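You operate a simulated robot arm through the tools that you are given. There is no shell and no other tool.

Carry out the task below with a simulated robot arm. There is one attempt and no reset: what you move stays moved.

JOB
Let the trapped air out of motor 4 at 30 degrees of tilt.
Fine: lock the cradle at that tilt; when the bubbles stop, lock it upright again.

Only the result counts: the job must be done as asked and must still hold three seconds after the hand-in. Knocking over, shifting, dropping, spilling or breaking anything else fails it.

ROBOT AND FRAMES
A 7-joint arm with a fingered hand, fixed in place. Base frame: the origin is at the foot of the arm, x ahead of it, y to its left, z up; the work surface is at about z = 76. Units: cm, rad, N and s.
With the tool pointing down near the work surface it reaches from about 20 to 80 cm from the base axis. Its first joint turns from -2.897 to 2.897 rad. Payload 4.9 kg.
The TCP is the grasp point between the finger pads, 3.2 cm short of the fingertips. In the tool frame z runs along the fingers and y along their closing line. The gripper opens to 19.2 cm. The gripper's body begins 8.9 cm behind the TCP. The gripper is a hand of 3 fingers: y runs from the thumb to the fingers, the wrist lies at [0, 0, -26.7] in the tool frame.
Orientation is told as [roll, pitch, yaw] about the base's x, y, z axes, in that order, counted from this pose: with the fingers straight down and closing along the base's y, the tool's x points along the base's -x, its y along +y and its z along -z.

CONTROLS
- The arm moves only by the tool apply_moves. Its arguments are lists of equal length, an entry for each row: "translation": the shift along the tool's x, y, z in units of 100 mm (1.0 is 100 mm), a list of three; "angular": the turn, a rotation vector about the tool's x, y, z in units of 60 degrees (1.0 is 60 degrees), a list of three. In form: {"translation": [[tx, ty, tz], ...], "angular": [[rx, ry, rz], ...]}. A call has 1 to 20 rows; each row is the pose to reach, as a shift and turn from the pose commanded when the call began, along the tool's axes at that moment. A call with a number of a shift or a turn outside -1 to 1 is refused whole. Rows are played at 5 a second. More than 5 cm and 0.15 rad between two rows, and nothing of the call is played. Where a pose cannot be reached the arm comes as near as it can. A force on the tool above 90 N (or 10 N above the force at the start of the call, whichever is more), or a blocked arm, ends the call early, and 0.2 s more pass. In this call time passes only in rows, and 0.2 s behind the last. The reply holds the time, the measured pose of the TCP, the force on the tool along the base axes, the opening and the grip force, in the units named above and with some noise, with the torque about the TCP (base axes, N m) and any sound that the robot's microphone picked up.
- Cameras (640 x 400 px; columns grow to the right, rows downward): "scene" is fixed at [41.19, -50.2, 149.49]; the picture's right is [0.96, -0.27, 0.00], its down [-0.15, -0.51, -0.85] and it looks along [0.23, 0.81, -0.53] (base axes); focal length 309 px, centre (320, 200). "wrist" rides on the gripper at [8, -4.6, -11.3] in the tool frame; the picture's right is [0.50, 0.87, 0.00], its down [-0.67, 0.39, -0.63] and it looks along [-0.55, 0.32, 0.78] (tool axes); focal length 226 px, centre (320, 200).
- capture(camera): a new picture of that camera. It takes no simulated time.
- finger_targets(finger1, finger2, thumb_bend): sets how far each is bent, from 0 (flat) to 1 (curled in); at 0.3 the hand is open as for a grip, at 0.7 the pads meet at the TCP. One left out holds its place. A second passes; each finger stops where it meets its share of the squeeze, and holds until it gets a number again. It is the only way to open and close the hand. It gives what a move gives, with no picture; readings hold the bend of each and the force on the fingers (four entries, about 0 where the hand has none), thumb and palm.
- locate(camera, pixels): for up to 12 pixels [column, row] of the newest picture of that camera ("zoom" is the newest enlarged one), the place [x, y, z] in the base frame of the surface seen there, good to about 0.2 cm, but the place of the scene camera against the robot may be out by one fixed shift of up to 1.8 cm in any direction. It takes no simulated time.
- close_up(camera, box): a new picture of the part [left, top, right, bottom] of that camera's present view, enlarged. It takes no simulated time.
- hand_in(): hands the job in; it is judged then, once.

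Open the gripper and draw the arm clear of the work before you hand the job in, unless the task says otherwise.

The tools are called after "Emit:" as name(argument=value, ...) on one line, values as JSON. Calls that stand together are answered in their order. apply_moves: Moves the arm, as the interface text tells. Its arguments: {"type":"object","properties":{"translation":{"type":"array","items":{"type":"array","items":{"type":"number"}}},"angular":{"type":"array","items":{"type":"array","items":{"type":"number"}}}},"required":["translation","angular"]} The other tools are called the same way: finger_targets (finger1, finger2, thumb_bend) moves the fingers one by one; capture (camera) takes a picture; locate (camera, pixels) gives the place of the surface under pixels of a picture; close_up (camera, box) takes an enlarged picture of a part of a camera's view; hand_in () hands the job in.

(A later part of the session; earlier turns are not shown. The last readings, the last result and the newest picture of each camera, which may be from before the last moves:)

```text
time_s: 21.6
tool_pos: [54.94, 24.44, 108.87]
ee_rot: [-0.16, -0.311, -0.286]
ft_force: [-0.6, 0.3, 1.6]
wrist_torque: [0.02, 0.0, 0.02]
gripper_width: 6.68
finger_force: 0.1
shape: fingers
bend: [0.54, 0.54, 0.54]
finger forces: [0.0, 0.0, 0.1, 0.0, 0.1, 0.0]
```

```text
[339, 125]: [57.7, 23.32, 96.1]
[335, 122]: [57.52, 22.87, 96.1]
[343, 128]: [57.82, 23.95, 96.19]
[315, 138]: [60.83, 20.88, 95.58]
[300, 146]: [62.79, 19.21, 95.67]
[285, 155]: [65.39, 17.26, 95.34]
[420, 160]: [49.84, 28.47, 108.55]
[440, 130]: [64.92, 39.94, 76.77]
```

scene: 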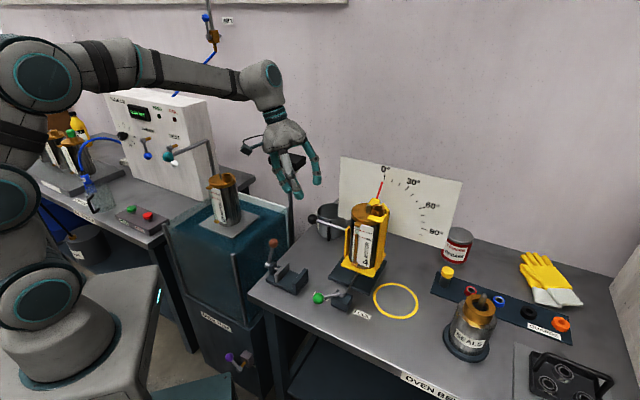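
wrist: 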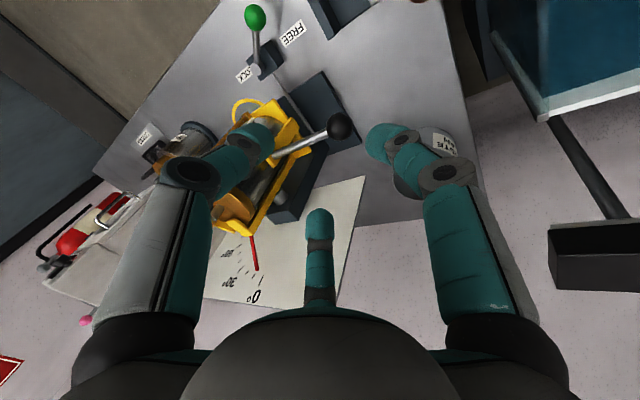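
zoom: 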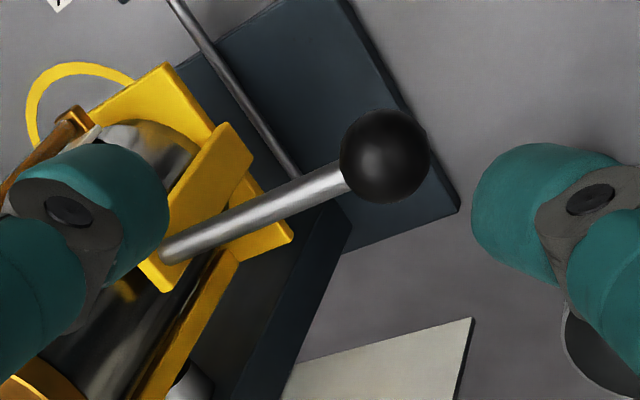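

Knob centre is about (58.5, 23.3, 95.0). I align laterally and go down 5 cm along the tool axis.

Emit:
apply_moves(translation=[[0.034, 0.113, 0.0], [0.067, 0.226, 0.1], [0.067, 0.226, 0.3], [0.067, 0.226, 0.5]], angular=[[0, 0, 0], [0, 0, 0], [0, 0, 0], [0, 0, 0]])

Emit:
capture(camera="wrist")

```text
time_s: 22.6
tool_pos: [56.28, 25.61, 103.63]
ee_rot: [-0.16, -0.311, -0.288]
ft_force: [-0.6, 0.0, 0.7]
wrist_torque: [0.04, -0.02, 0.01]
gripper_width: 6.67
finger_force: 0.0
shape: fingers
bend: [0.54, 0.54, 0.54]
finger forces: [0.1, 0.0, 0.0, 0.0, 0.1, 0.0]
```

```text
taken
```

wrist: 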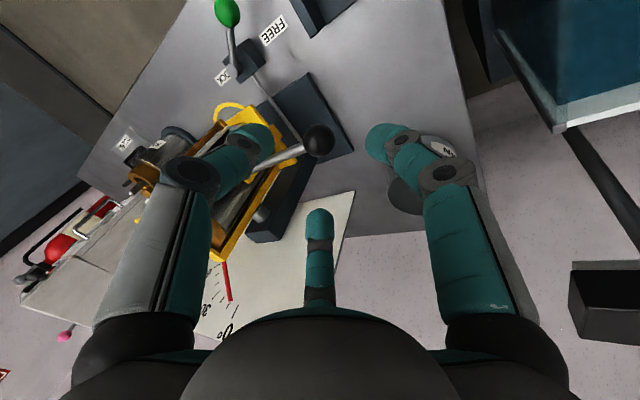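

Well aligned: the knob (318,141) is on the axis. I go down the remaining 9.6 cm around the knob.

Emit:
apply_moves(translation=[[0, 0, 0.2], [0, -0.005, 0.4], [0, -0.008, 0.6], [0, -0.008, 0.78], [0, -0.008, 0.963]], angular=[[0, 0, 0], [0, 0, 0], [0, 0, 0], [0, 0, 0], [0, 0, 0]])

Emit:
capture(camera="wrist")

Emit:
close_up(camera="scene", box=[250, 140, 410, 240])

```text
time_s: 23.8
tool_pos: [58.68, 23.15, 94.56]
ee_rot: [-0.161, -0.31, -0.288]
ft_force: [-0.1, -0.1, -0.1]
wrist_torque: [0.01, 0.0, 0.01]
gripper_width: 6.66
finger_force: 0.2
shape: fingers
bend: [0.54, 0.54, 0.54]
finger forces: [0.0, 0.0, 0.1, 0.0, 0.0, 0.0]
```

```text
taken
```

wrist: 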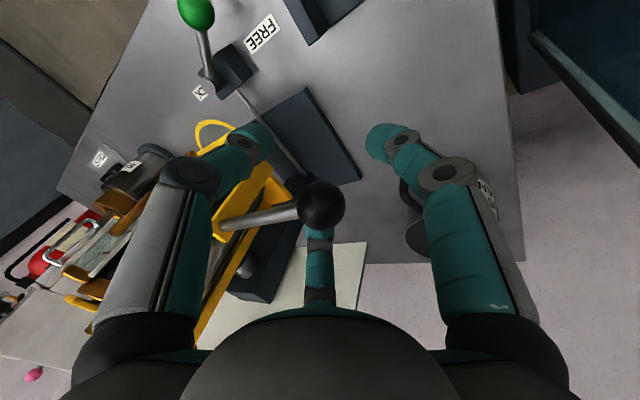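

```text
4.00 times, centred on (330, 190) of scene
```

zoom: 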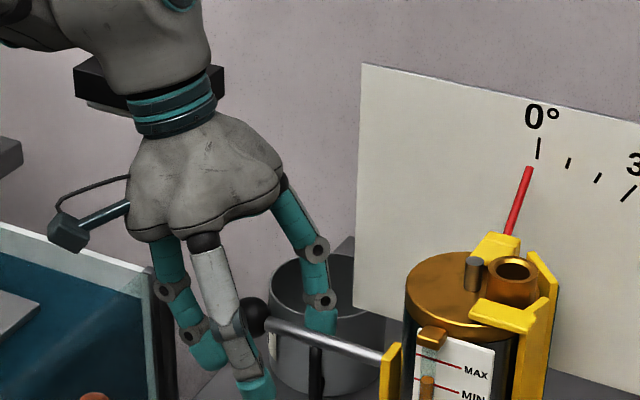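

The three fingers surround the black knob. I close on it.

Emit:
finger_targets(finger1=0.66, finger2=0.66, thumb_bend=0.66)

Emit:
close_up(camera="scene", box=[290, 140, 450, 240])

Emit:
capture(camera="wrist")

```text
time_s: 24.8
tool_pos: [58.6, 23.14, 94.59]
ee_rot: [-0.162, -0.312, -0.286]
ft_force: [-0.5, 0.1, 0.5]
wrist_torque: [0.0, 0.02, -0.01]
gripper_width: 1.84
finger_force: 0.1
shape: fingers
bend: [0.66, 0.66, 0.66]
finger forces: [0.0, 0.1, 0.1, 0.1, 0.0, 0.0]
```

```text
4.00 times, centred on (370, 190) of scene
```

zoom: 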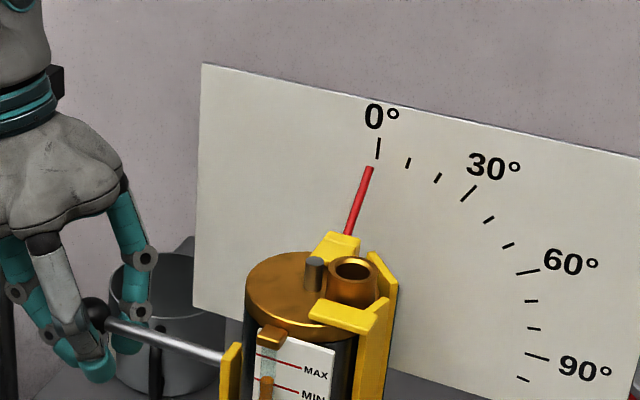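

```text
taken
```

wrist: 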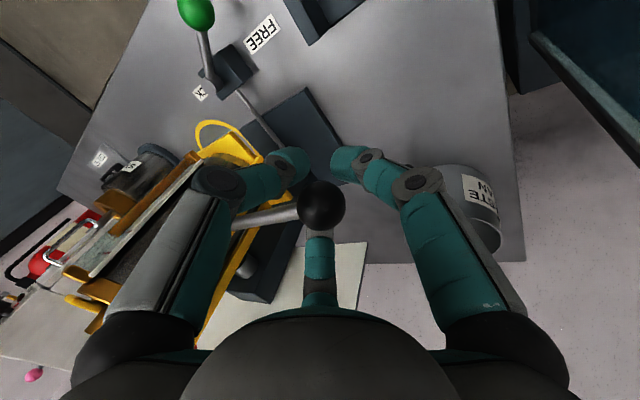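

No squeeze: the pads have closed just beneath the knob (1.8 cm gap), forming a funnel that can lift it. I raise gently 1.5 cm along the arc and read the force and the pointer.

Emit:
apply_moves(translation=[[-0.012, -0.0061, -0.0346], [-0.024, -0.0122, -0.0692], [-0.0373, -0.019, -0.103], [-0.0506, -0.0258, -0.137]], angular=[[0, 0, 0], [0, 0, 0], [0, 0, 0], [0, 0, 0]])

Emit:
close_up(camera="scene", box=[290, 140, 450, 240])

Emit:
capture(camera="wrist")

```text
time_s: 25.8
tool_pos: [58.65, 22.98, 96.03]
ee_rot: [-0.162, -0.311, -0.289]
ft_force: [0.2, 0.2, -2.3]
wrist_torque: [-0.03, 0.0, -0.02]
gripper_width: 1.97
finger_force: 1.0
shape: fingers
bend: [0.65, 0.66, 0.66]
finger forces: [2.1, 0.1, 0.0, 0.0, 0.1, 0.0]
```

```text
4.00 times, centred on (370, 190) of scene
```

zoom: 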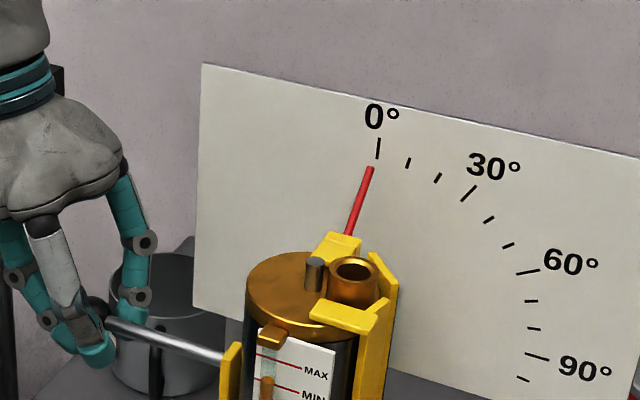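

```text
taken
```

wrist: 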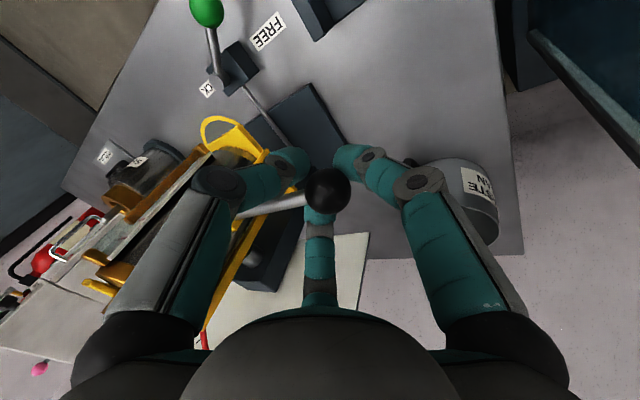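

Pointer still at 0° and a light load (2 N): the knob is just touching the pads. I tighten the fingers to grip the knob firmly at this height.

Emit:
finger_targets(finger1=0.7, finger2=0.7, thumb_bend=0.7)

Emit:
close_up(camera="scene", box=[290, 180, 370, 240])

Emit:
capture(camera="wrist")

```text
time_s: 26.8
tool_pos: [58.62, 23.17, 96.2]
ee_rot: [-0.161, -0.311, -0.289]
ft_force: [-1.3, -1.4, -1.1]
wrist_torque: [0.0, -0.01, 0.03]
gripper_width: 1.41
finger_force: 5.7
shape: fingers
bend: [0.66, 0.67, 0.69]
finger forces: [4.6, 2.7, 0.0, 0.1, 3.4, 0.0]
```

```text
6.67 times, centred on (330, 210) of scene
```

zoom: 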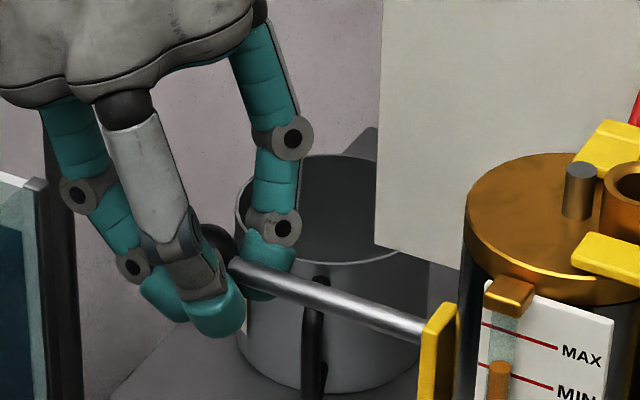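

```text
taken
```

wrist: 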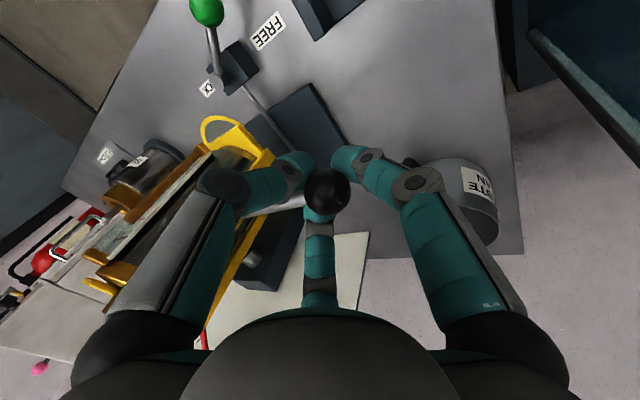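

Gripped with about 3–5 N per finger. I lift along the handle's arc to 10°, turning the hand with the handle, then check the pointer.

Emit:
apply_moves(translation=[[-0.028, -0.0143, -0.0665], [-0.0586, -0.0299, -0.1314], [-0.0917, -0.0467, -0.1947], [-0.1271, -0.0648, -0.2566]], angular=[[-0.0189, 0.0371, 0], [-0.0378, 0.0743, 0], [-0.0568, 0.1114, 0], [-0.0757, 0.1485, 0]])

Emit:
close_up(camera="scene", box=[290, 140, 450, 240])

Emit:
capture(camera="wrist")

```text
time_s: 27.8
tool_pos: [59.01, 22.73, 98.98]
ee_rot: [-0.077, -0.155, -0.308]
ft_force: [-1.8, 2.9, -1.4]
wrist_torque: [0.05, 0.04, 0.01]
gripper_width: 1.42
finger_force: 4.3
shape: fingers
bend: [0.66, 0.67, 0.69]
finger forces: [4.7, 2.3, 0.0, 0.1, 2.8, 0.0]
```

```text
4.00 times, centred on (370, 190) of scene
```

zoom: 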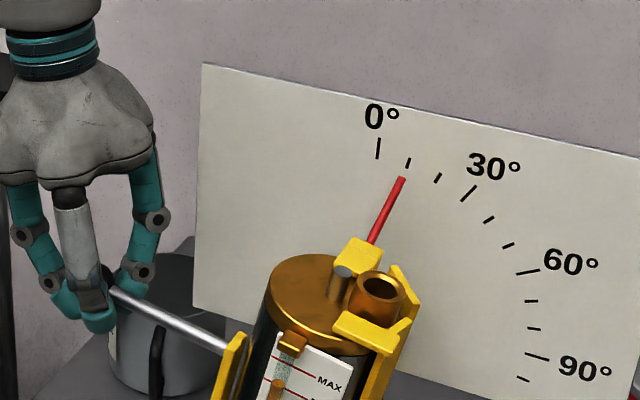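

```text
taken
```

wrist: 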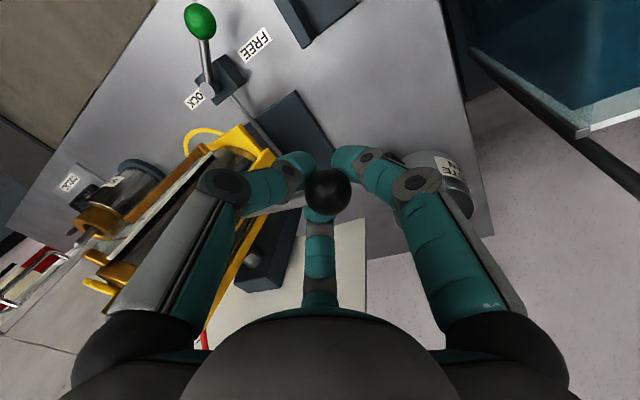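

The pointer has moved to about 10° with low force, and the grip holds. I measure the pointer's place to calibrate the angle.

Emit:
locate(camera="zoom", pixels=[[401, 180], [395, 193], [388, 207], [380, 224], [374, 238], [378, 155], [466, 195], [435, 179], [407, 164]])

```text
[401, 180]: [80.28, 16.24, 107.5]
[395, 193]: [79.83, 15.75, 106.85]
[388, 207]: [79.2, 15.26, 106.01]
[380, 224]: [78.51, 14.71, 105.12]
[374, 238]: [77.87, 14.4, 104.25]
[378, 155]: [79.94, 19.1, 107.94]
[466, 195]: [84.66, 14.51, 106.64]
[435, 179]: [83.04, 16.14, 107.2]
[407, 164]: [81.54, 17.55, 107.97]
```

Pointer reads about 10.3° — matches. I continue the same arc by 15° more to about 25°.

Emit:
apply_moves(translation=[[-0.028, -0.0143, -0.0665], [-0.0586, -0.0299, -0.1314], [-0.0917, -0.0467, -0.1949], [-0.1272, -0.0648, -0.2566], [-0.165, -0.0841, -0.3165], [-0.2052, -0.1046, -0.3746]], angular=[[-0.0189, 0.0371, 0], [-0.0378, 0.0743, 0], [-0.0568, 0.1114, 0], [-0.0757, 0.1485, 0], [-0.0946, 0.1856, 0], [-0.1135, 0.2228, 0]])

Emit:
close_up(camera="scene", box=[310, 140, 470, 240])

```text
time_s: 29.2
tool_pos: [60.08, 21.66, 102.92]
ee_rot: [0.041, 0.076, -0.31]
ft_force: [-1.5, 1.9, -0.9]
wrist_torque: [0.05, 0.04, 0.02]
gripper_width: 1.42
finger_force: 4.9
shape: fingers
bend: [0.66, 0.68, 0.69]
finger forces: [4.8, 2.5, 0.0, 0.1, 2.7, 0.0]
```

```text
4.00 times, centred on (390, 190) of scene
```

zoom: 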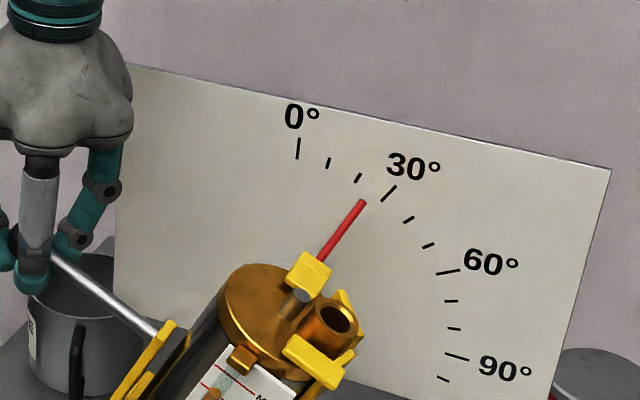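

I measure the pointer and the 30° and 20° ticks in this zoom to get the present tilt.

Emit:
locate(camera="zoom", pixels=[[362, 202], [356, 211], [348, 221], [340, 232], [332, 243], [324, 255], [382, 201], [396, 186], [355, 182], [362, 174], [298, 157], [446, 353]])

```text
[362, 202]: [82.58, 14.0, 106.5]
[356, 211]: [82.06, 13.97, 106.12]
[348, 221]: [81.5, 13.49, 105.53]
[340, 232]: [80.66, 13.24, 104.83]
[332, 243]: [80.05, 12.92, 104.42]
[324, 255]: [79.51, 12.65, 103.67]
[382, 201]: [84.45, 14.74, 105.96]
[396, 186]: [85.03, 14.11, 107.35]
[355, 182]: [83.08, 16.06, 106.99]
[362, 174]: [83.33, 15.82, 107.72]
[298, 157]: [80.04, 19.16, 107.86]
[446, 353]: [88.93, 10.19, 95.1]
```

The pointer reads 25.4°. I add 4.6° more along the arc in small steps.

Emit:
apply_moves(translation=[[-0.0175, -0.0089, -0.041], [-0.0355, -0.0181, -0.0815], [-0.0536, -0.0273, -0.1211]], angular=[[-0.0116, 0.0228, 0], [-0.0232, 0.0455, 0], [-0.0348, 0.0683, 0]])

Emit:
close_up(camera="scene", box=[310, 140, 470, 240])

```text
time_s: 30.0
tool_pos: [60.58, 21.12, 104.26]
ee_rot: [0.08, 0.147, -0.306]
ft_force: [-0.8, 2.1, -1.5]
wrist_torque: [0.01, 0.01, -0.02]
gripper_width: 1.35
finger_force: 5.0
shape: fingers
bend: [0.66, 0.68, 0.69]
finger forces: [4.5, 2.7, 0.0, 0.0, 2.9, 0.0]
```

```text
4.00 times, centred on (390, 190) of scene
```

zoom: 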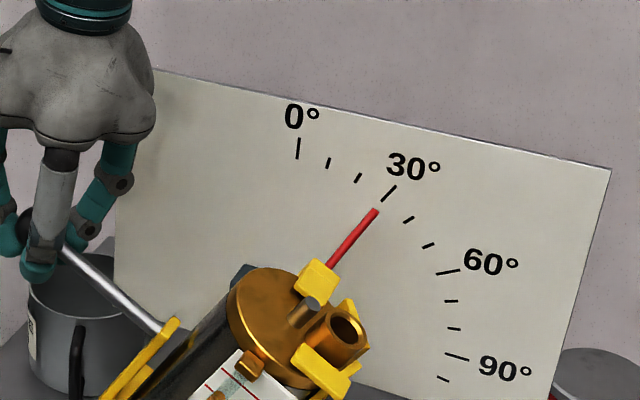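

Emit:
locate(camera="zoom", pixels=[[376, 210], [370, 217], [364, 224], [358, 231], [352, 238], [346, 246], [340, 253], [334, 260]])

```text
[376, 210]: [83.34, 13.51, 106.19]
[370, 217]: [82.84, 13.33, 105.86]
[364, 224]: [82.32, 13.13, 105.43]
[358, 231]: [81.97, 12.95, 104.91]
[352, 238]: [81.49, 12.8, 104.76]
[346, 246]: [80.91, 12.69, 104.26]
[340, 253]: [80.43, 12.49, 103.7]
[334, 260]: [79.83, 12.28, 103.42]
```

Tilt reads 29.8°. I loosen the fingers only slightly, so that they still cage the knob, to see whether the free cradle stays by itself.

Emit:
finger_targets(finger1=0.64, finger2=0.64, thumb_bend=0.65)

Emit:
close_up(camera="scene", box=[310, 140, 470, 240])

Emit:
capture(camera="wrist")

```text
time_s: 31.0
tool_pos: [60.62, 21.03, 104.2]
ee_rot: [0.08, 0.148, -0.309]
ft_force: [0.2, 0.3, -0.4]
wrist_torque: [-0.02, 0.02, 0.02]
gripper_width: 2.36
finger_force: 0.1
shape: fingers
bend: [0.64, 0.64, 0.65]
finger forces: [0.1, 0.0, 0.0, 0.0, 0.0, 0.1]
```

```text
4.00 times, centred on (390, 190) of scene
```

zoom: 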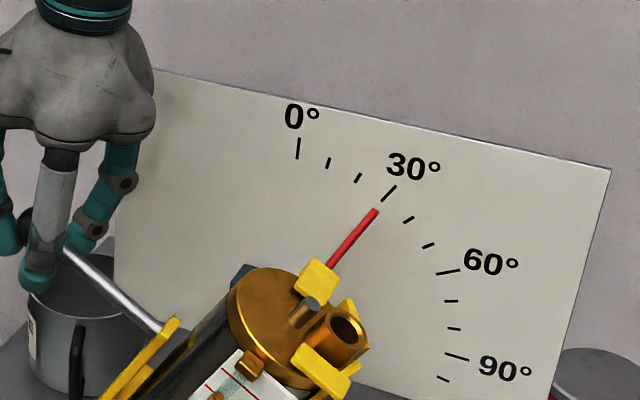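

```text
taken
```

wrist: 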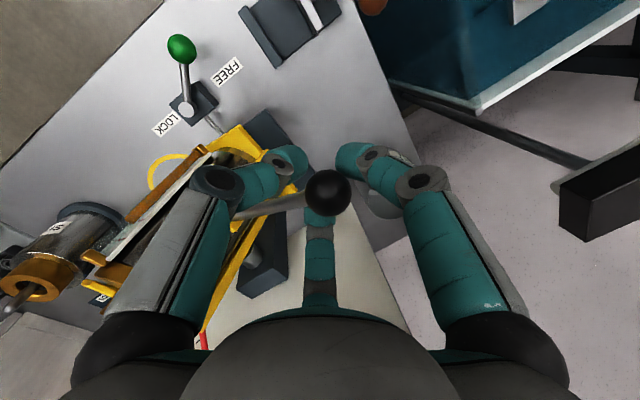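

The cradle stays at 30° by itself. I open the fingers fully clear of the knob and pull back along the tool axis.

Emit:
finger_targets(finger1=0.54, finger2=0.54, thumb_bend=0.54)

Emit:
apply_moves(translation=[[0, 0, -0.1], [0, 0, -0.25], [0, 0, -0.45], [0, 0, -0.65], [0, 0, -0.85], [0, 0, -1.0]], angular=[[0, 0, 0], [0, 0, 0], [0, 0, 0], [0, 0, 0], [0, 0, 0], [0, 0, 0]])

Emit:
close_up(camera="scene", box=[310, 140, 470, 240])

Emit:
capture(camera="wrist")

```text
time_s: 32.0
tool_pos: [60.51, 21.15, 104.1]
ee_rot: [0.079, 0.148, -0.306]
ft_force: [0.3, 0.7, 0.2]
wrist_torque: [0.02, 0.02, -0.01]
gripper_width: 6.67
finger_force: 0.1
shape: fingers
bend: [0.54, 0.54, 0.54]
finger forces: [0.0, 0.0, 0.0, 0.1, 0.0, 0.1]
```

```text
time_s: 33.4
tool_pos: [61.77, 19.75, 114.02]
ee_rot: [0.079, 0.149, -0.308]
ft_force: [0.3, -0.7, 1.1]
wrist_torque: [0.01, 0.04, 0.04]
gripper_width: 6.66
finger_force: 0.1
shape: fingers
bend: [0.54, 0.54, 0.54]
finger forces: [0.1, 0.0, 0.1, 0.0, 0.0, 0.0]
```

```text
4.00 times, centred on (390, 190) of scene
```

zoom: 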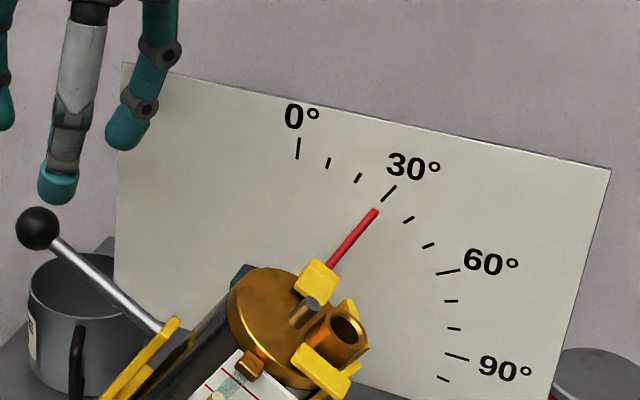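

```text
taken
```

wrist: 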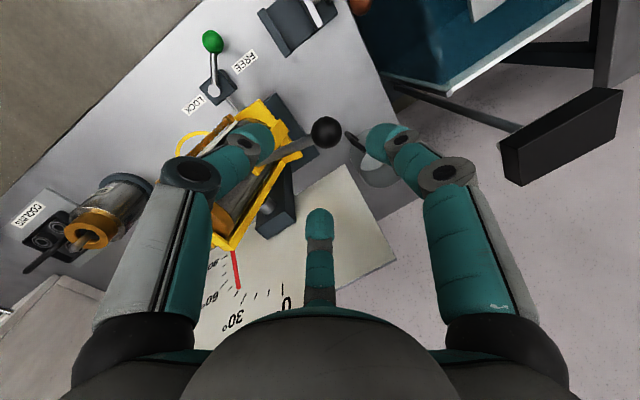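

The tilt holds at 30° without support. Now back to the lock lever: I set the hand vertical and move toward it, staying high.

Emit:
apply_moves(translation=[[0.083, -0.199, -0.022], [0.166, -0.398, -0.044], [0.249, -0.598, -0.066], [0.332, -0.797, -0.088], [0.415, -0.996, -0.11]], angular=[[0.0145, -0.0285, 0], [0.029, -0.057, 0], [0.0436, -0.0856, 0], [0.0581, -0.1141, 0], [0.0726, -0.1426, 0]])

```text
time_s: 34.6
tool_pos: [54.82, 11.5, 114.95]
ee_rot: [0.002, 0.0, -0.313]
ft_force: [0.2, 0.4, 0.1]
wrist_torque: [0.0, -0.02, -0.01]
gripper_width: 6.68
finger_force: 0.1
shape: fingers
bend: [0.54, 0.54, 0.54]
finger forces: [0.1, 0.1, 0.0, 0.1, 0.0, 0.0]
```

Vertical. I turn the hand 60° about its axis and move above the lever's front side.

Emit:
apply_moves(translation=[[0.007, -0.12, 0.025], [0.014, -0.241, 0.05], [0.02, -0.361, 0.075], [0.028, -0.482, 0.1], [0.034, -0.6, 0.125], [0.041, -0.723, 0.15], [0.048, -0.843, 0.175], [0.055, -0.964, 0.2]], angular=[[0, 0, 0.125], [0, 0, 0.25], [0, 0, 0.375], [0, 0, 0.5], [0, 0, 0.625], [0, 0, 0.75], [0, 0, 0.875], [0, 0, 1.0]])

```text
time_s: 36.4
tool_pos: [51.56, 2.47, 112.98]
ee_rot: [0.001, 0.001, -1.363]
ft_force: [-0.9, -0.5, -1.4]
wrist_torque: [0.01, -0.01, 0.02]
gripper_width: 6.69
finger_force: 0.1
shape: fingers
bend: [0.54, 0.54, 0.54]
finger forces: [0.0, 0.1, 0.1, 0.0, 0.0, 0.0]
```

I lean the hand 25° away from the motor again while going down 9.5 cm.

Emit:
apply_moves(translation=[[-0.007, -0.006, 0.19], [-0.014, -0.011, 0.38], [-0.021, -0.017, 0.57], [-0.028, -0.022, 0.76], [-0.035, -0.028, 0.95]], angular=[[-0.0699, 0.0454, 0], [-0.1398, 0.0908, 0], [-0.2097, 0.1361, 0], [-0.2796, 0.1815, 0], [-0.3495, 0.2269, 0]])

Emit:
capture(camera="wrist")

Emit:
capture(camera="scene")

```text
time_s: 37.6
tool_pos: [51.21, 2.4, 103.4]
ee_rot: [0.377, 0.235, -1.315]
ft_force: [-0.3, 0.0, 0.1]
wrist_torque: [0.02, 0.05, 0.02]
gripper_width: 6.66
finger_force: 0.0
shape: fingers
bend: [0.54, 0.54, 0.54]
finger forces: [0.0, 0.0, 0.0, 0.0, 0.1, 0.1]
```

```text
taken
```

wrist: 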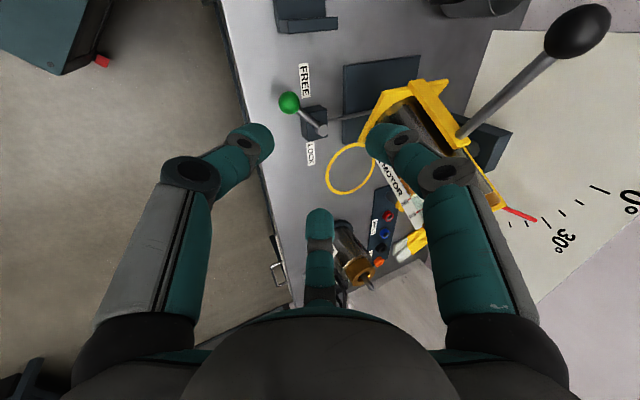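

```text
taken
```

scene: 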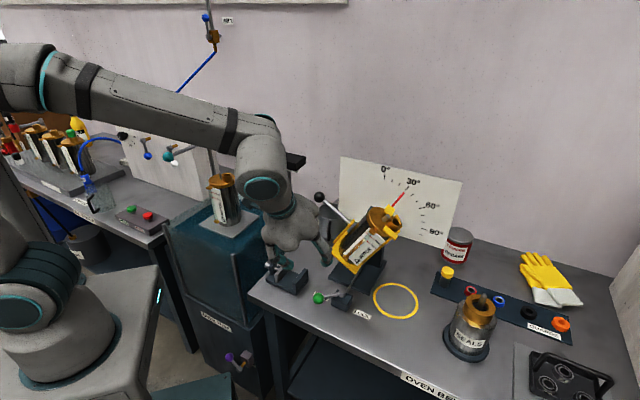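

The cradle stays at 30° (scene pointer at 398,200 on the 30° tick). I re-measure the lever knob at wrist pixel (289,102) before going down.

Emit:
locate(camera="wrist", pixels=[[289, 102], [323, 129], [305, 115], [313, 120]])

Emit:
close_up(camera="wrist", box=[250, 60, 410, 160])

```text
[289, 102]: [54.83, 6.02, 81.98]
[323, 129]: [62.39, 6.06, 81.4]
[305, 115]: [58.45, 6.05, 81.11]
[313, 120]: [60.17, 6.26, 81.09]
```

```text
4.00 times, centred on (330, 110) of wrist
```

zoom: 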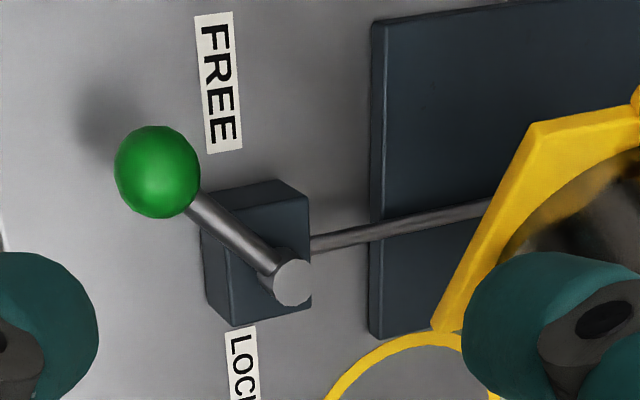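

Knob centre about (55.4, 6.0, 80.6), post at (62.4, 6.1). I align on the axis and descend in two moves.

Emit:
apply_moves(translation=[[-0.095, -0.122, 0.1], [-0.19, -0.244, 0.25], [-0.285, -0.366, 0.4], [-0.285, -0.366, 0.6], [-0.285, -0.366, 0.8], [-0.285, -0.366, 1.0]], angular=[[0, 0, 0], [0, 0, 0], [0, 0, 0], [0, 0, 0], [0, 0, 0], [0, 0, 0]])

Emit:
capture(camera="wrist")

```text
time_s: 39.0
tool_pos: [51.59, 1.95, 92.28]
ee_rot: [0.376, 0.235, -1.315]
ft_force: [0.4, 0.4, 0.1]
wrist_torque: [-0.01, 0.02, 0.02]
gripper_width: 6.7
finger_force: 0.0
shape: fingers
bend: [0.54, 0.54, 0.54]
finger forces: [0.0, 0.0, 0.0, 0.0, 0.0, 0.0]
```

```text
taken
```

wrist: 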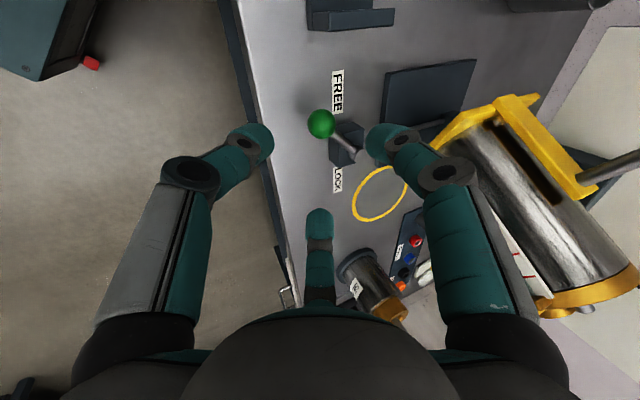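

Aligned: knob at (321,124). I narrow the fingers slightly so the thumb keeps off the bench.

Emit:
finger_targets(finger1=0.57, finger2=0.57, thumb_bend=0.58)

Emit:
apply_moves(translation=[[0.01, 0, 0.2], [0.02, 0, 0.4], [0.022, 0, 0.6], [0.022, 0, 0.75], [0.022, 0, 0.9]], angular=[[0, 0, 0], [0, 0, 0], [0, 0, 0], [0, 0, 0], [0, 0, 0]])

Emit:
capture(camera="wrist")

Emit:
close_up(camera="scene", box=[250, 180, 430, 340])

```text
time_s: 40.0
tool_pos: [51.37, 1.98, 92.3]
ee_rot: [0.376, 0.233, -1.314]
ft_force: [0.5, -0.2, -0.3]
wrist_torque: [0.0, 0.02, 0.0]
gripper_width: 5.75
finger_force: 0.1
shape: fingers
bend: [0.56, 0.56, 0.57]
finger forces: [0.0, 0.0, 0.1, 0.0, 0.0, 0.1]
```

```text
time_s: 41.2
tool_pos: [54.23, 4.93, 84.33]
ee_rot: [0.375, 0.234, -1.317]
ft_force: [-0.3, -0.3, -0.2]
wrist_torque: [-0.03, 0.01, -0.01]
gripper_width: 5.73
finger_force: 0.1
shape: fingers
bend: [0.56, 0.56, 0.57]
finger forces: [0.1, 0.1, 0.0, 0.0, 0.0, 0.0]
```

```text
taken
```

wrist: 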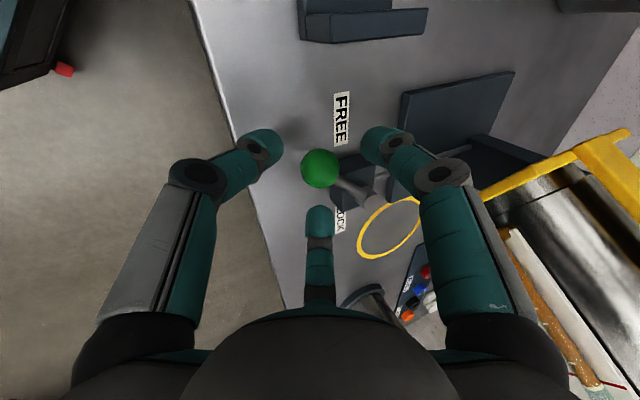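

```text
2.50 times, centred on (340, 260) of scene
```

zoom: 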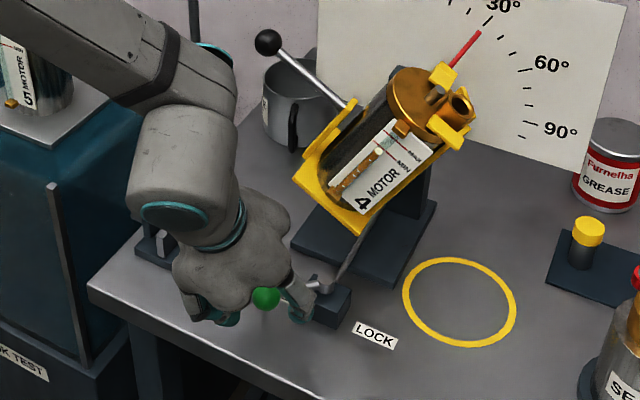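

Clear on all sides. I go down the last 2.1 cm and close the cage around the green knob.

Emit:
apply_moves(translation=[[0, 0, 0.11], [0, 0, 0.21]], angular=[[0, 0, 0], [0, 0, 0]])

Emit:
finger_targets(finger1=0.63, finger2=0.63, thumb_bend=0.63)

Emit:
capture(camera="wrist")

```text
time_s: 41.8
tool_pos: [54.78, 5.38, 82.46]
ee_rot: [0.376, 0.233, -1.315]
ft_force: [-1.4, -0.2, -0.4]
wrist_torque: [0.02, 0.02, 0.04]
gripper_width: 5.72
finger_force: 0.0
shape: fingers
bend: [0.56, 0.56, 0.57]
finger forces: [0.0, 0.0, 0.1, 0.0, 0.1, 0.0]
```

```text
time_s: 42.8
tool_pos: [54.78, 5.41, 82.36]
ee_rot: [0.375, 0.235, -1.316]
ft_force: [-0.2, -0.5, -0.5]
wrist_torque: [-0.03, 0.02, 0.0]
gripper_width: 2.99
finger_force: 0.0
shape: fingers
bend: [0.63, 0.63, 0.63]
finger forces: [0.0, 0.0, 0.0, 0.1, 0.0, 0.0]
```

```text
taken
```

wrist: 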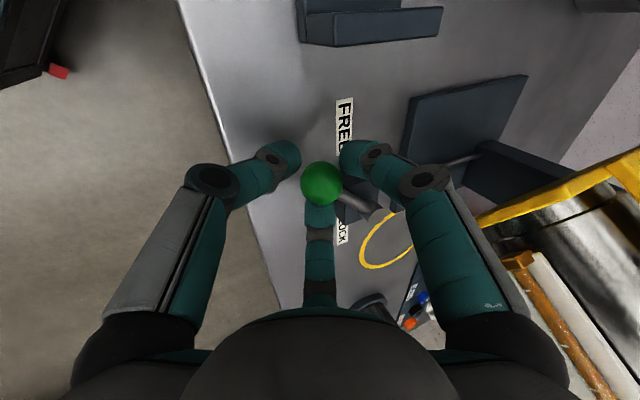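

The knob is caged (321,183). I turn the lever back toward LOCK, first 45° of the arc.

Emit:
apply_moves(translation=[[-0.0888, -0.0085, -0.0259], [-0.179, -0.0057, -0.0477], [-0.2691, 0.0085, -0.065], [-0.3576, 0.0337, -0.0777], [-0.4429, 0.0695, -0.0853], [-0.5236, 0.1154, -0.0879]], angular=[[0, 0, -0.125], [0, 0, -0.25], [0, 0, -0.375], [0, 0, -0.5], [0, 0, -0.625], [0, 0, -0.75]])

Emit:
capture(camera="wrist")

Emit:
close_up(camera="scene", box=[270, 140, 470, 340])

```text
time_s: 44.2
tool_pos: [56.94, 0.51, 82.37]
ee_rot: [0.428, -0.09, -0.592]
ft_force: [0.8, 0.1, 0.2]
wrist_torque: [0.02, 0.0, 0.01]
gripper_width: 3.08
finger_force: 0.4
shape: fingers
bend: [0.62, 0.63, 0.63]
finger forces: [0.5, 0.0, 0.0, 0.1, 0.0, 0.0]
```

```text
taken
```

wrist: 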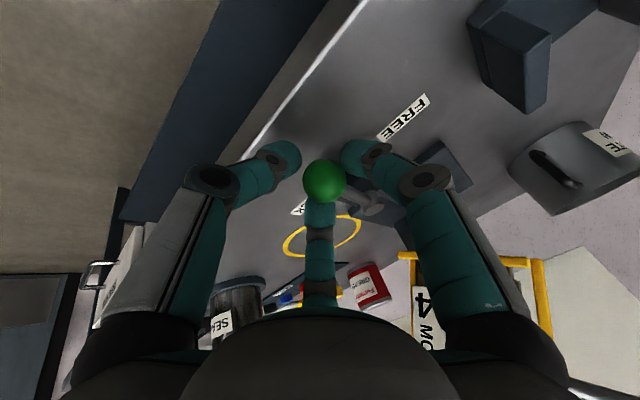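

```text
2.00 times, centred on (370, 240) of scene
```

zoom: 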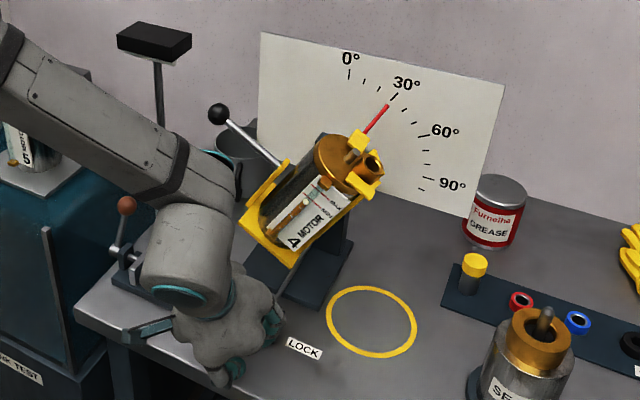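

Moving freely, the tilt still on 30°. I continue to 75° of the arc.

Emit:
apply_moves(translation=[[-0.0918, -0.0139, 0.0026], [-0.1843, -0.0168, 0.0102], [-0.2759, -0.0086, 0.0228], [-0.3651, 0.0105, 0.0402]], angular=[[0, 0, -0.125], [0, 0, -0.25], [0, 0, -0.375], [0, 0, -0.5]])

Emit:
capture(camera="wrist")

Emit:
close_up(camera="scene", box=[270, 140, 470, 340])

```text
time_s: 45.2
tool_pos: [59.93, -1.42, 82.24]
ee_rot: [0.335, -0.288, -0.099]
ft_force: [-1.6, 0.0, -0.1]
wrist_torque: [0.04, 0.0, 0.02]
gripper_width: 3.08
finger_force: 0.1
shape: fingers
bend: [0.62, 0.63, 0.63]
finger forces: [0.6, 0.1, 0.1, 0.0, 0.1, 0.2]
```

```text
taken
```

wrist: 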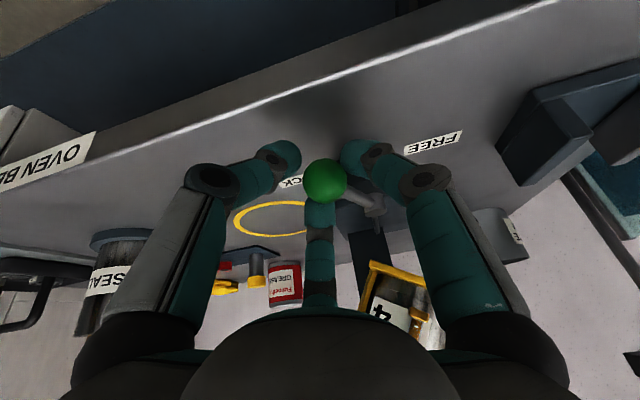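

```text
2.00 times, centred on (370, 240) of scene
```

zoom: 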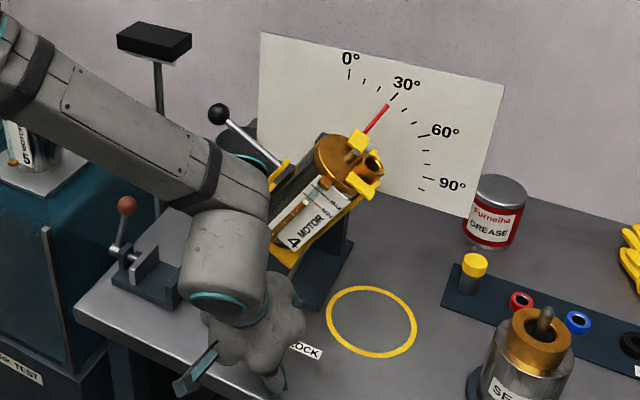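

Still easy. I go on to 90° of the arc and read the force.

Emit:
apply_moves(translation=[[-0.0887, -0.0169, 0.0218], [-0.1777, -0.0224, 0.0477]], angular=[[0, 0, -0.025], [0, 0, -0.05]])

Emit:
capture(camera="wrist")

```text
time_s: 45.8
tool_pos: [61.99, -1.49, 82.42]
ee_rot: [0.319, -0.305, -0.048]
ft_force: [-0.2, 0.9, -0.6]
wrist_torque: [-0.01, 0.0, 0.01]
gripper_width: 3.06
finger_force: 0.3
shape: fingers
bend: [0.62, 0.63, 0.63]
finger forces: [0.5, 0.0, 0.0, 0.0, 0.0, 0.1]
```

```text
taken
```

wrist: 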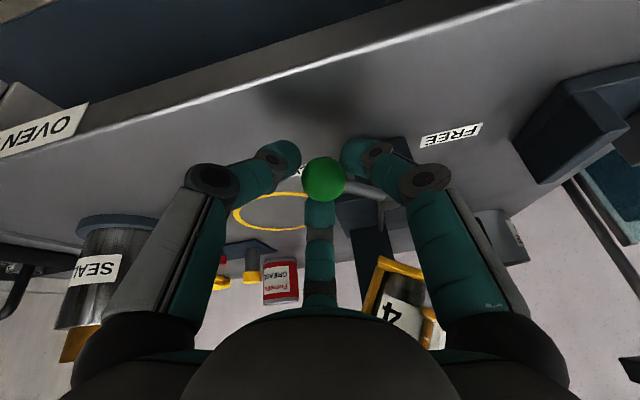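

No stop felt yet (0.5 N). I push on in +x by 0.6 cm.

Emit:
apply_moves(translation=[[-0.0286, 0, 0.0094], [-0.0572, 0.0, 0.0188]], angular=[[0, 0, 0], [0, 0, 0]])

Emit:
capture(camera="wrist")

```text
time_s: 46.4
tool_pos: [62.37, -1.44, 82.42]
ee_rot: [0.322, -0.304, -0.049]
ft_force: [0.3, 0.3, -0.1]
wrist_torque: [0.01, 0.03, 0.01]
gripper_width: 3.06
finger_force: 0.7
shape: fingers
bend: [0.62, 0.63, 0.63]
finger forces: [0.8, 0.1, 0.0, 0.1, 0.0, 0.0]
```

```text
taken
```

wrist: 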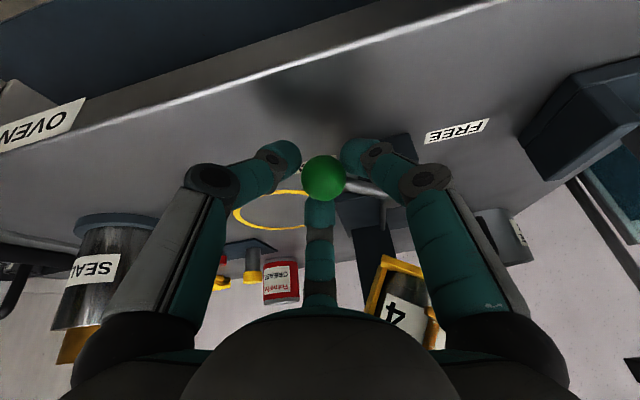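

Still moving with the hand. Another 0.6 cm in +x.

Emit:
apply_moves(translation=[[-0.0286, 0.002, 0.0094], [-0.0572, 0.005, 0.0188]], angular=[[0, 0, 0], [0, 0, 0]])

Emit:
capture(camera="wrist")

```text
time_s: 47.0
tool_pos: [63.19, -1.35, 82.36]
ee_rot: [0.321, -0.304, -0.049]
ft_force: [-1.7, 1.8, -0.8]
wrist_torque: [-0.02, 0.05, 0.02]
gripper_width: 3.23
finger_force: 0.9
shape: fingers
bend: [0.62, 0.63, 0.63]
finger forces: [1.7, 0.1, 0.1, 0.0, 0.0, 0.0]
```

```text
taken
```

wrist: 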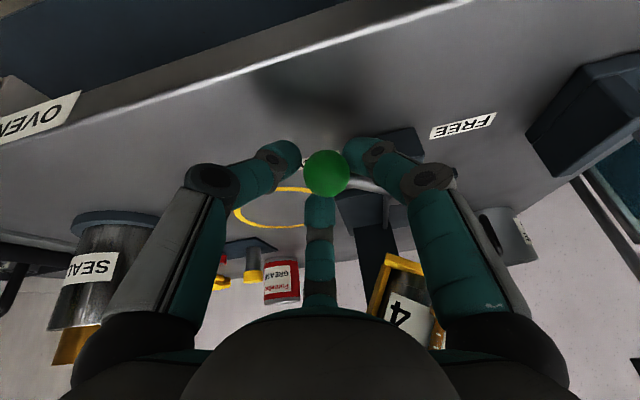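

Load starts to rise (1.7 N): the stop is near. One more 0.7 cm to seat the lever fully at LOCK.

Emit:
apply_moves(translation=[[-0.033, 0.003, 0.011], [-0.0667, 0.006, 0.022]], angular=[[0, 0, 0], [0, 0, 0]])

Emit:
capture(camera="wrist")

Emit:
close_up(camera="scene", box=[270, 140, 470, 340])

```text
time_s: 47.6
tool_pos: [63.81, -1.29, 82.48]
ee_rot: [0.32, -0.304, -0.047]
ft_force: [-3.4, 1.9, 0.2]
wrist_torque: [0.01, 0.09, 0.09]
gripper_width: 3.43
finger_force: 2.0
shape: fingers
bend: [0.61, 0.63, 0.63]
finger forces: [3.5, 0.0, 0.0, 0.1, 0.0, 0.0]
```

```text
taken
```

wrist: 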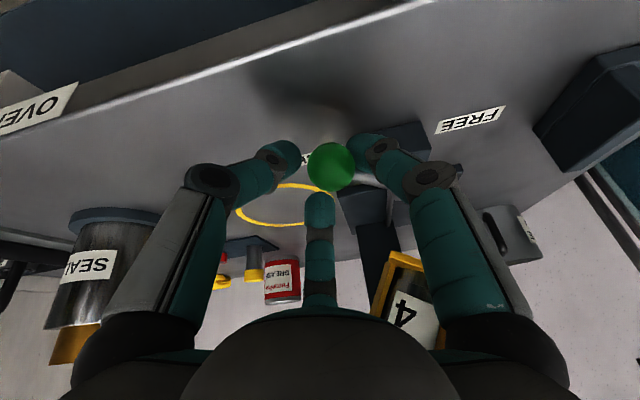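

```text
2.00 times, centred on (370, 240) of scene
```

zoom: 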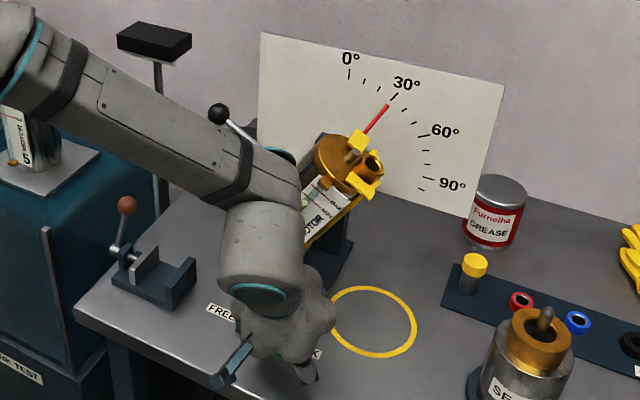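

Knob now shifts within the hand while force climbs — it's at the stop. I verify the knob's place.

Emit:
locate(camera="wrist", pixels=[[331, 166], [331, 160]])

Emit:
apply_moves(translation=[[0.05, 0, -0.016], [0.095, 0, -0.031]], angular=[[0, 0, 0], [0, 0, 0]])

Emit:
capture(camera="wrist")

```text
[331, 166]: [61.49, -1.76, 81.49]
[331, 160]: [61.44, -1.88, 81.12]
```

```text
time_s: 48.2
tool_pos: [62.76, -1.43, 82.67]
ee_rot: [0.321, -0.306, -0.048]
ft_force: [-0.2, 1.7, -0.3]
wrist_torque: [0.03, 0.0, -0.03]
gripper_width: 3.2
finger_force: 0.2
shape: fingers
bend: [0.62, 0.63, 0.63]
finger forces: [1.1, 0.0, 0.0, 0.0, 0.1, 0.0]
```

```text
taken
```

wrist: 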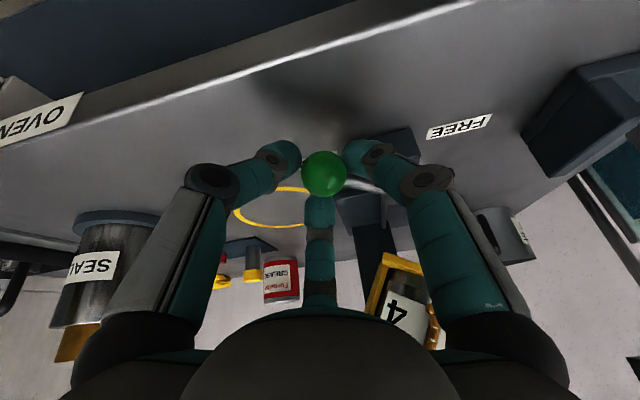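

The knob is at (62.45, -1.0), its original LOCK place. Now I look closely at the motor's port and sight tube for bubbles.

Emit:
close_up(camera="scene", box=[370, 190, 410, 215])

Emit:
close_up(camera="scene", box=[340, 180, 430, 240])

```text
16.00 times, centred on (390, 202) of scene
```

zoom: 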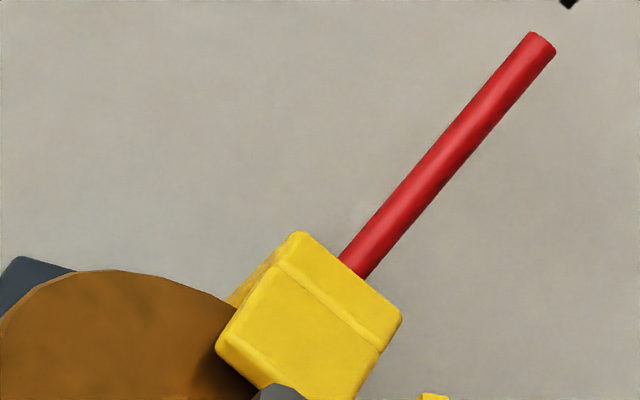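

```text
6.67 times, centred on (385, 210) of scene
```

zoom: 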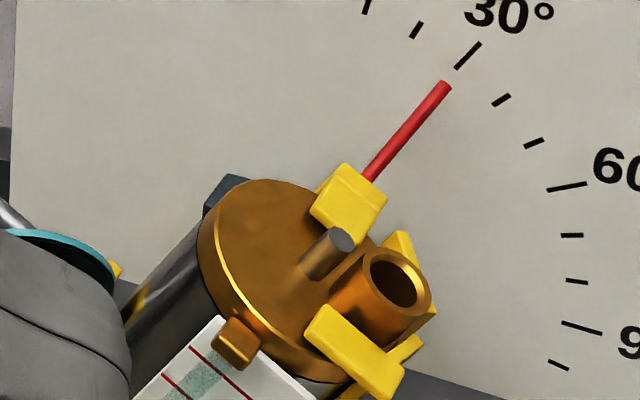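

The pointer is at the 30° tick; no bubbles seen yet. I wait 2 s in place, listening for sound.

Emit:
apply_moves(translation=[[0, 0, 0], [0, 0, 0], [0, 0, 0], [0, 0, 0], [0, 0, 0], [0, 0, 0], [0, 0, 0], [0, 0, 0], [0, 0, 0], [0, 0, 0]], angular=[[0, 0, 0], [0, 0, 0], [0, 0, 0], [0, 0, 0], [0, 0, 0], [0, 0, 0], [0, 0, 0], [0, 0, 0], [0, 0, 0], [0, 0, 0]])

Emit:
close_up(camera="scene", box=[340, 180, 430, 240])

Emit:
capture(camera="scene")

```text
time_s: 50.4
tool_pos: [62.72, -1.48, 82.43]
ee_rot: [0.322, -0.307, -0.049]
ft_force: [-0.1, 0.8, -0.5]
wrist_torque: [0.0, -0.01, 0.04]
gripper_width: 3.18
finger_force: 0.6
shape: fingers
bend: [0.62, 0.63, 0.63]
finger forces: [0.8, 0.0, 0.0, 0.1, 0.0, 0.0]
```

```text
6.67 times, centred on (385, 210) of scene
```

zoom: 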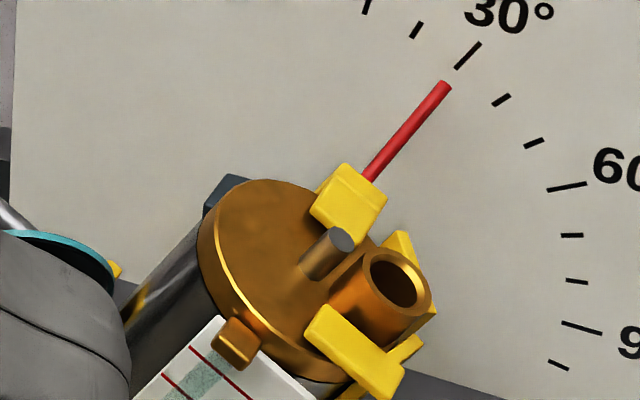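

```text
taken
```

scene: 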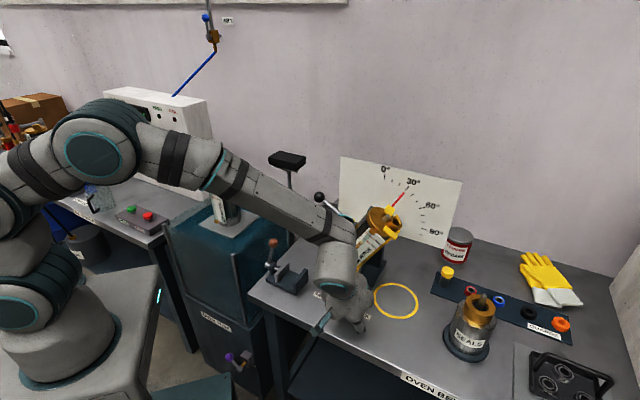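

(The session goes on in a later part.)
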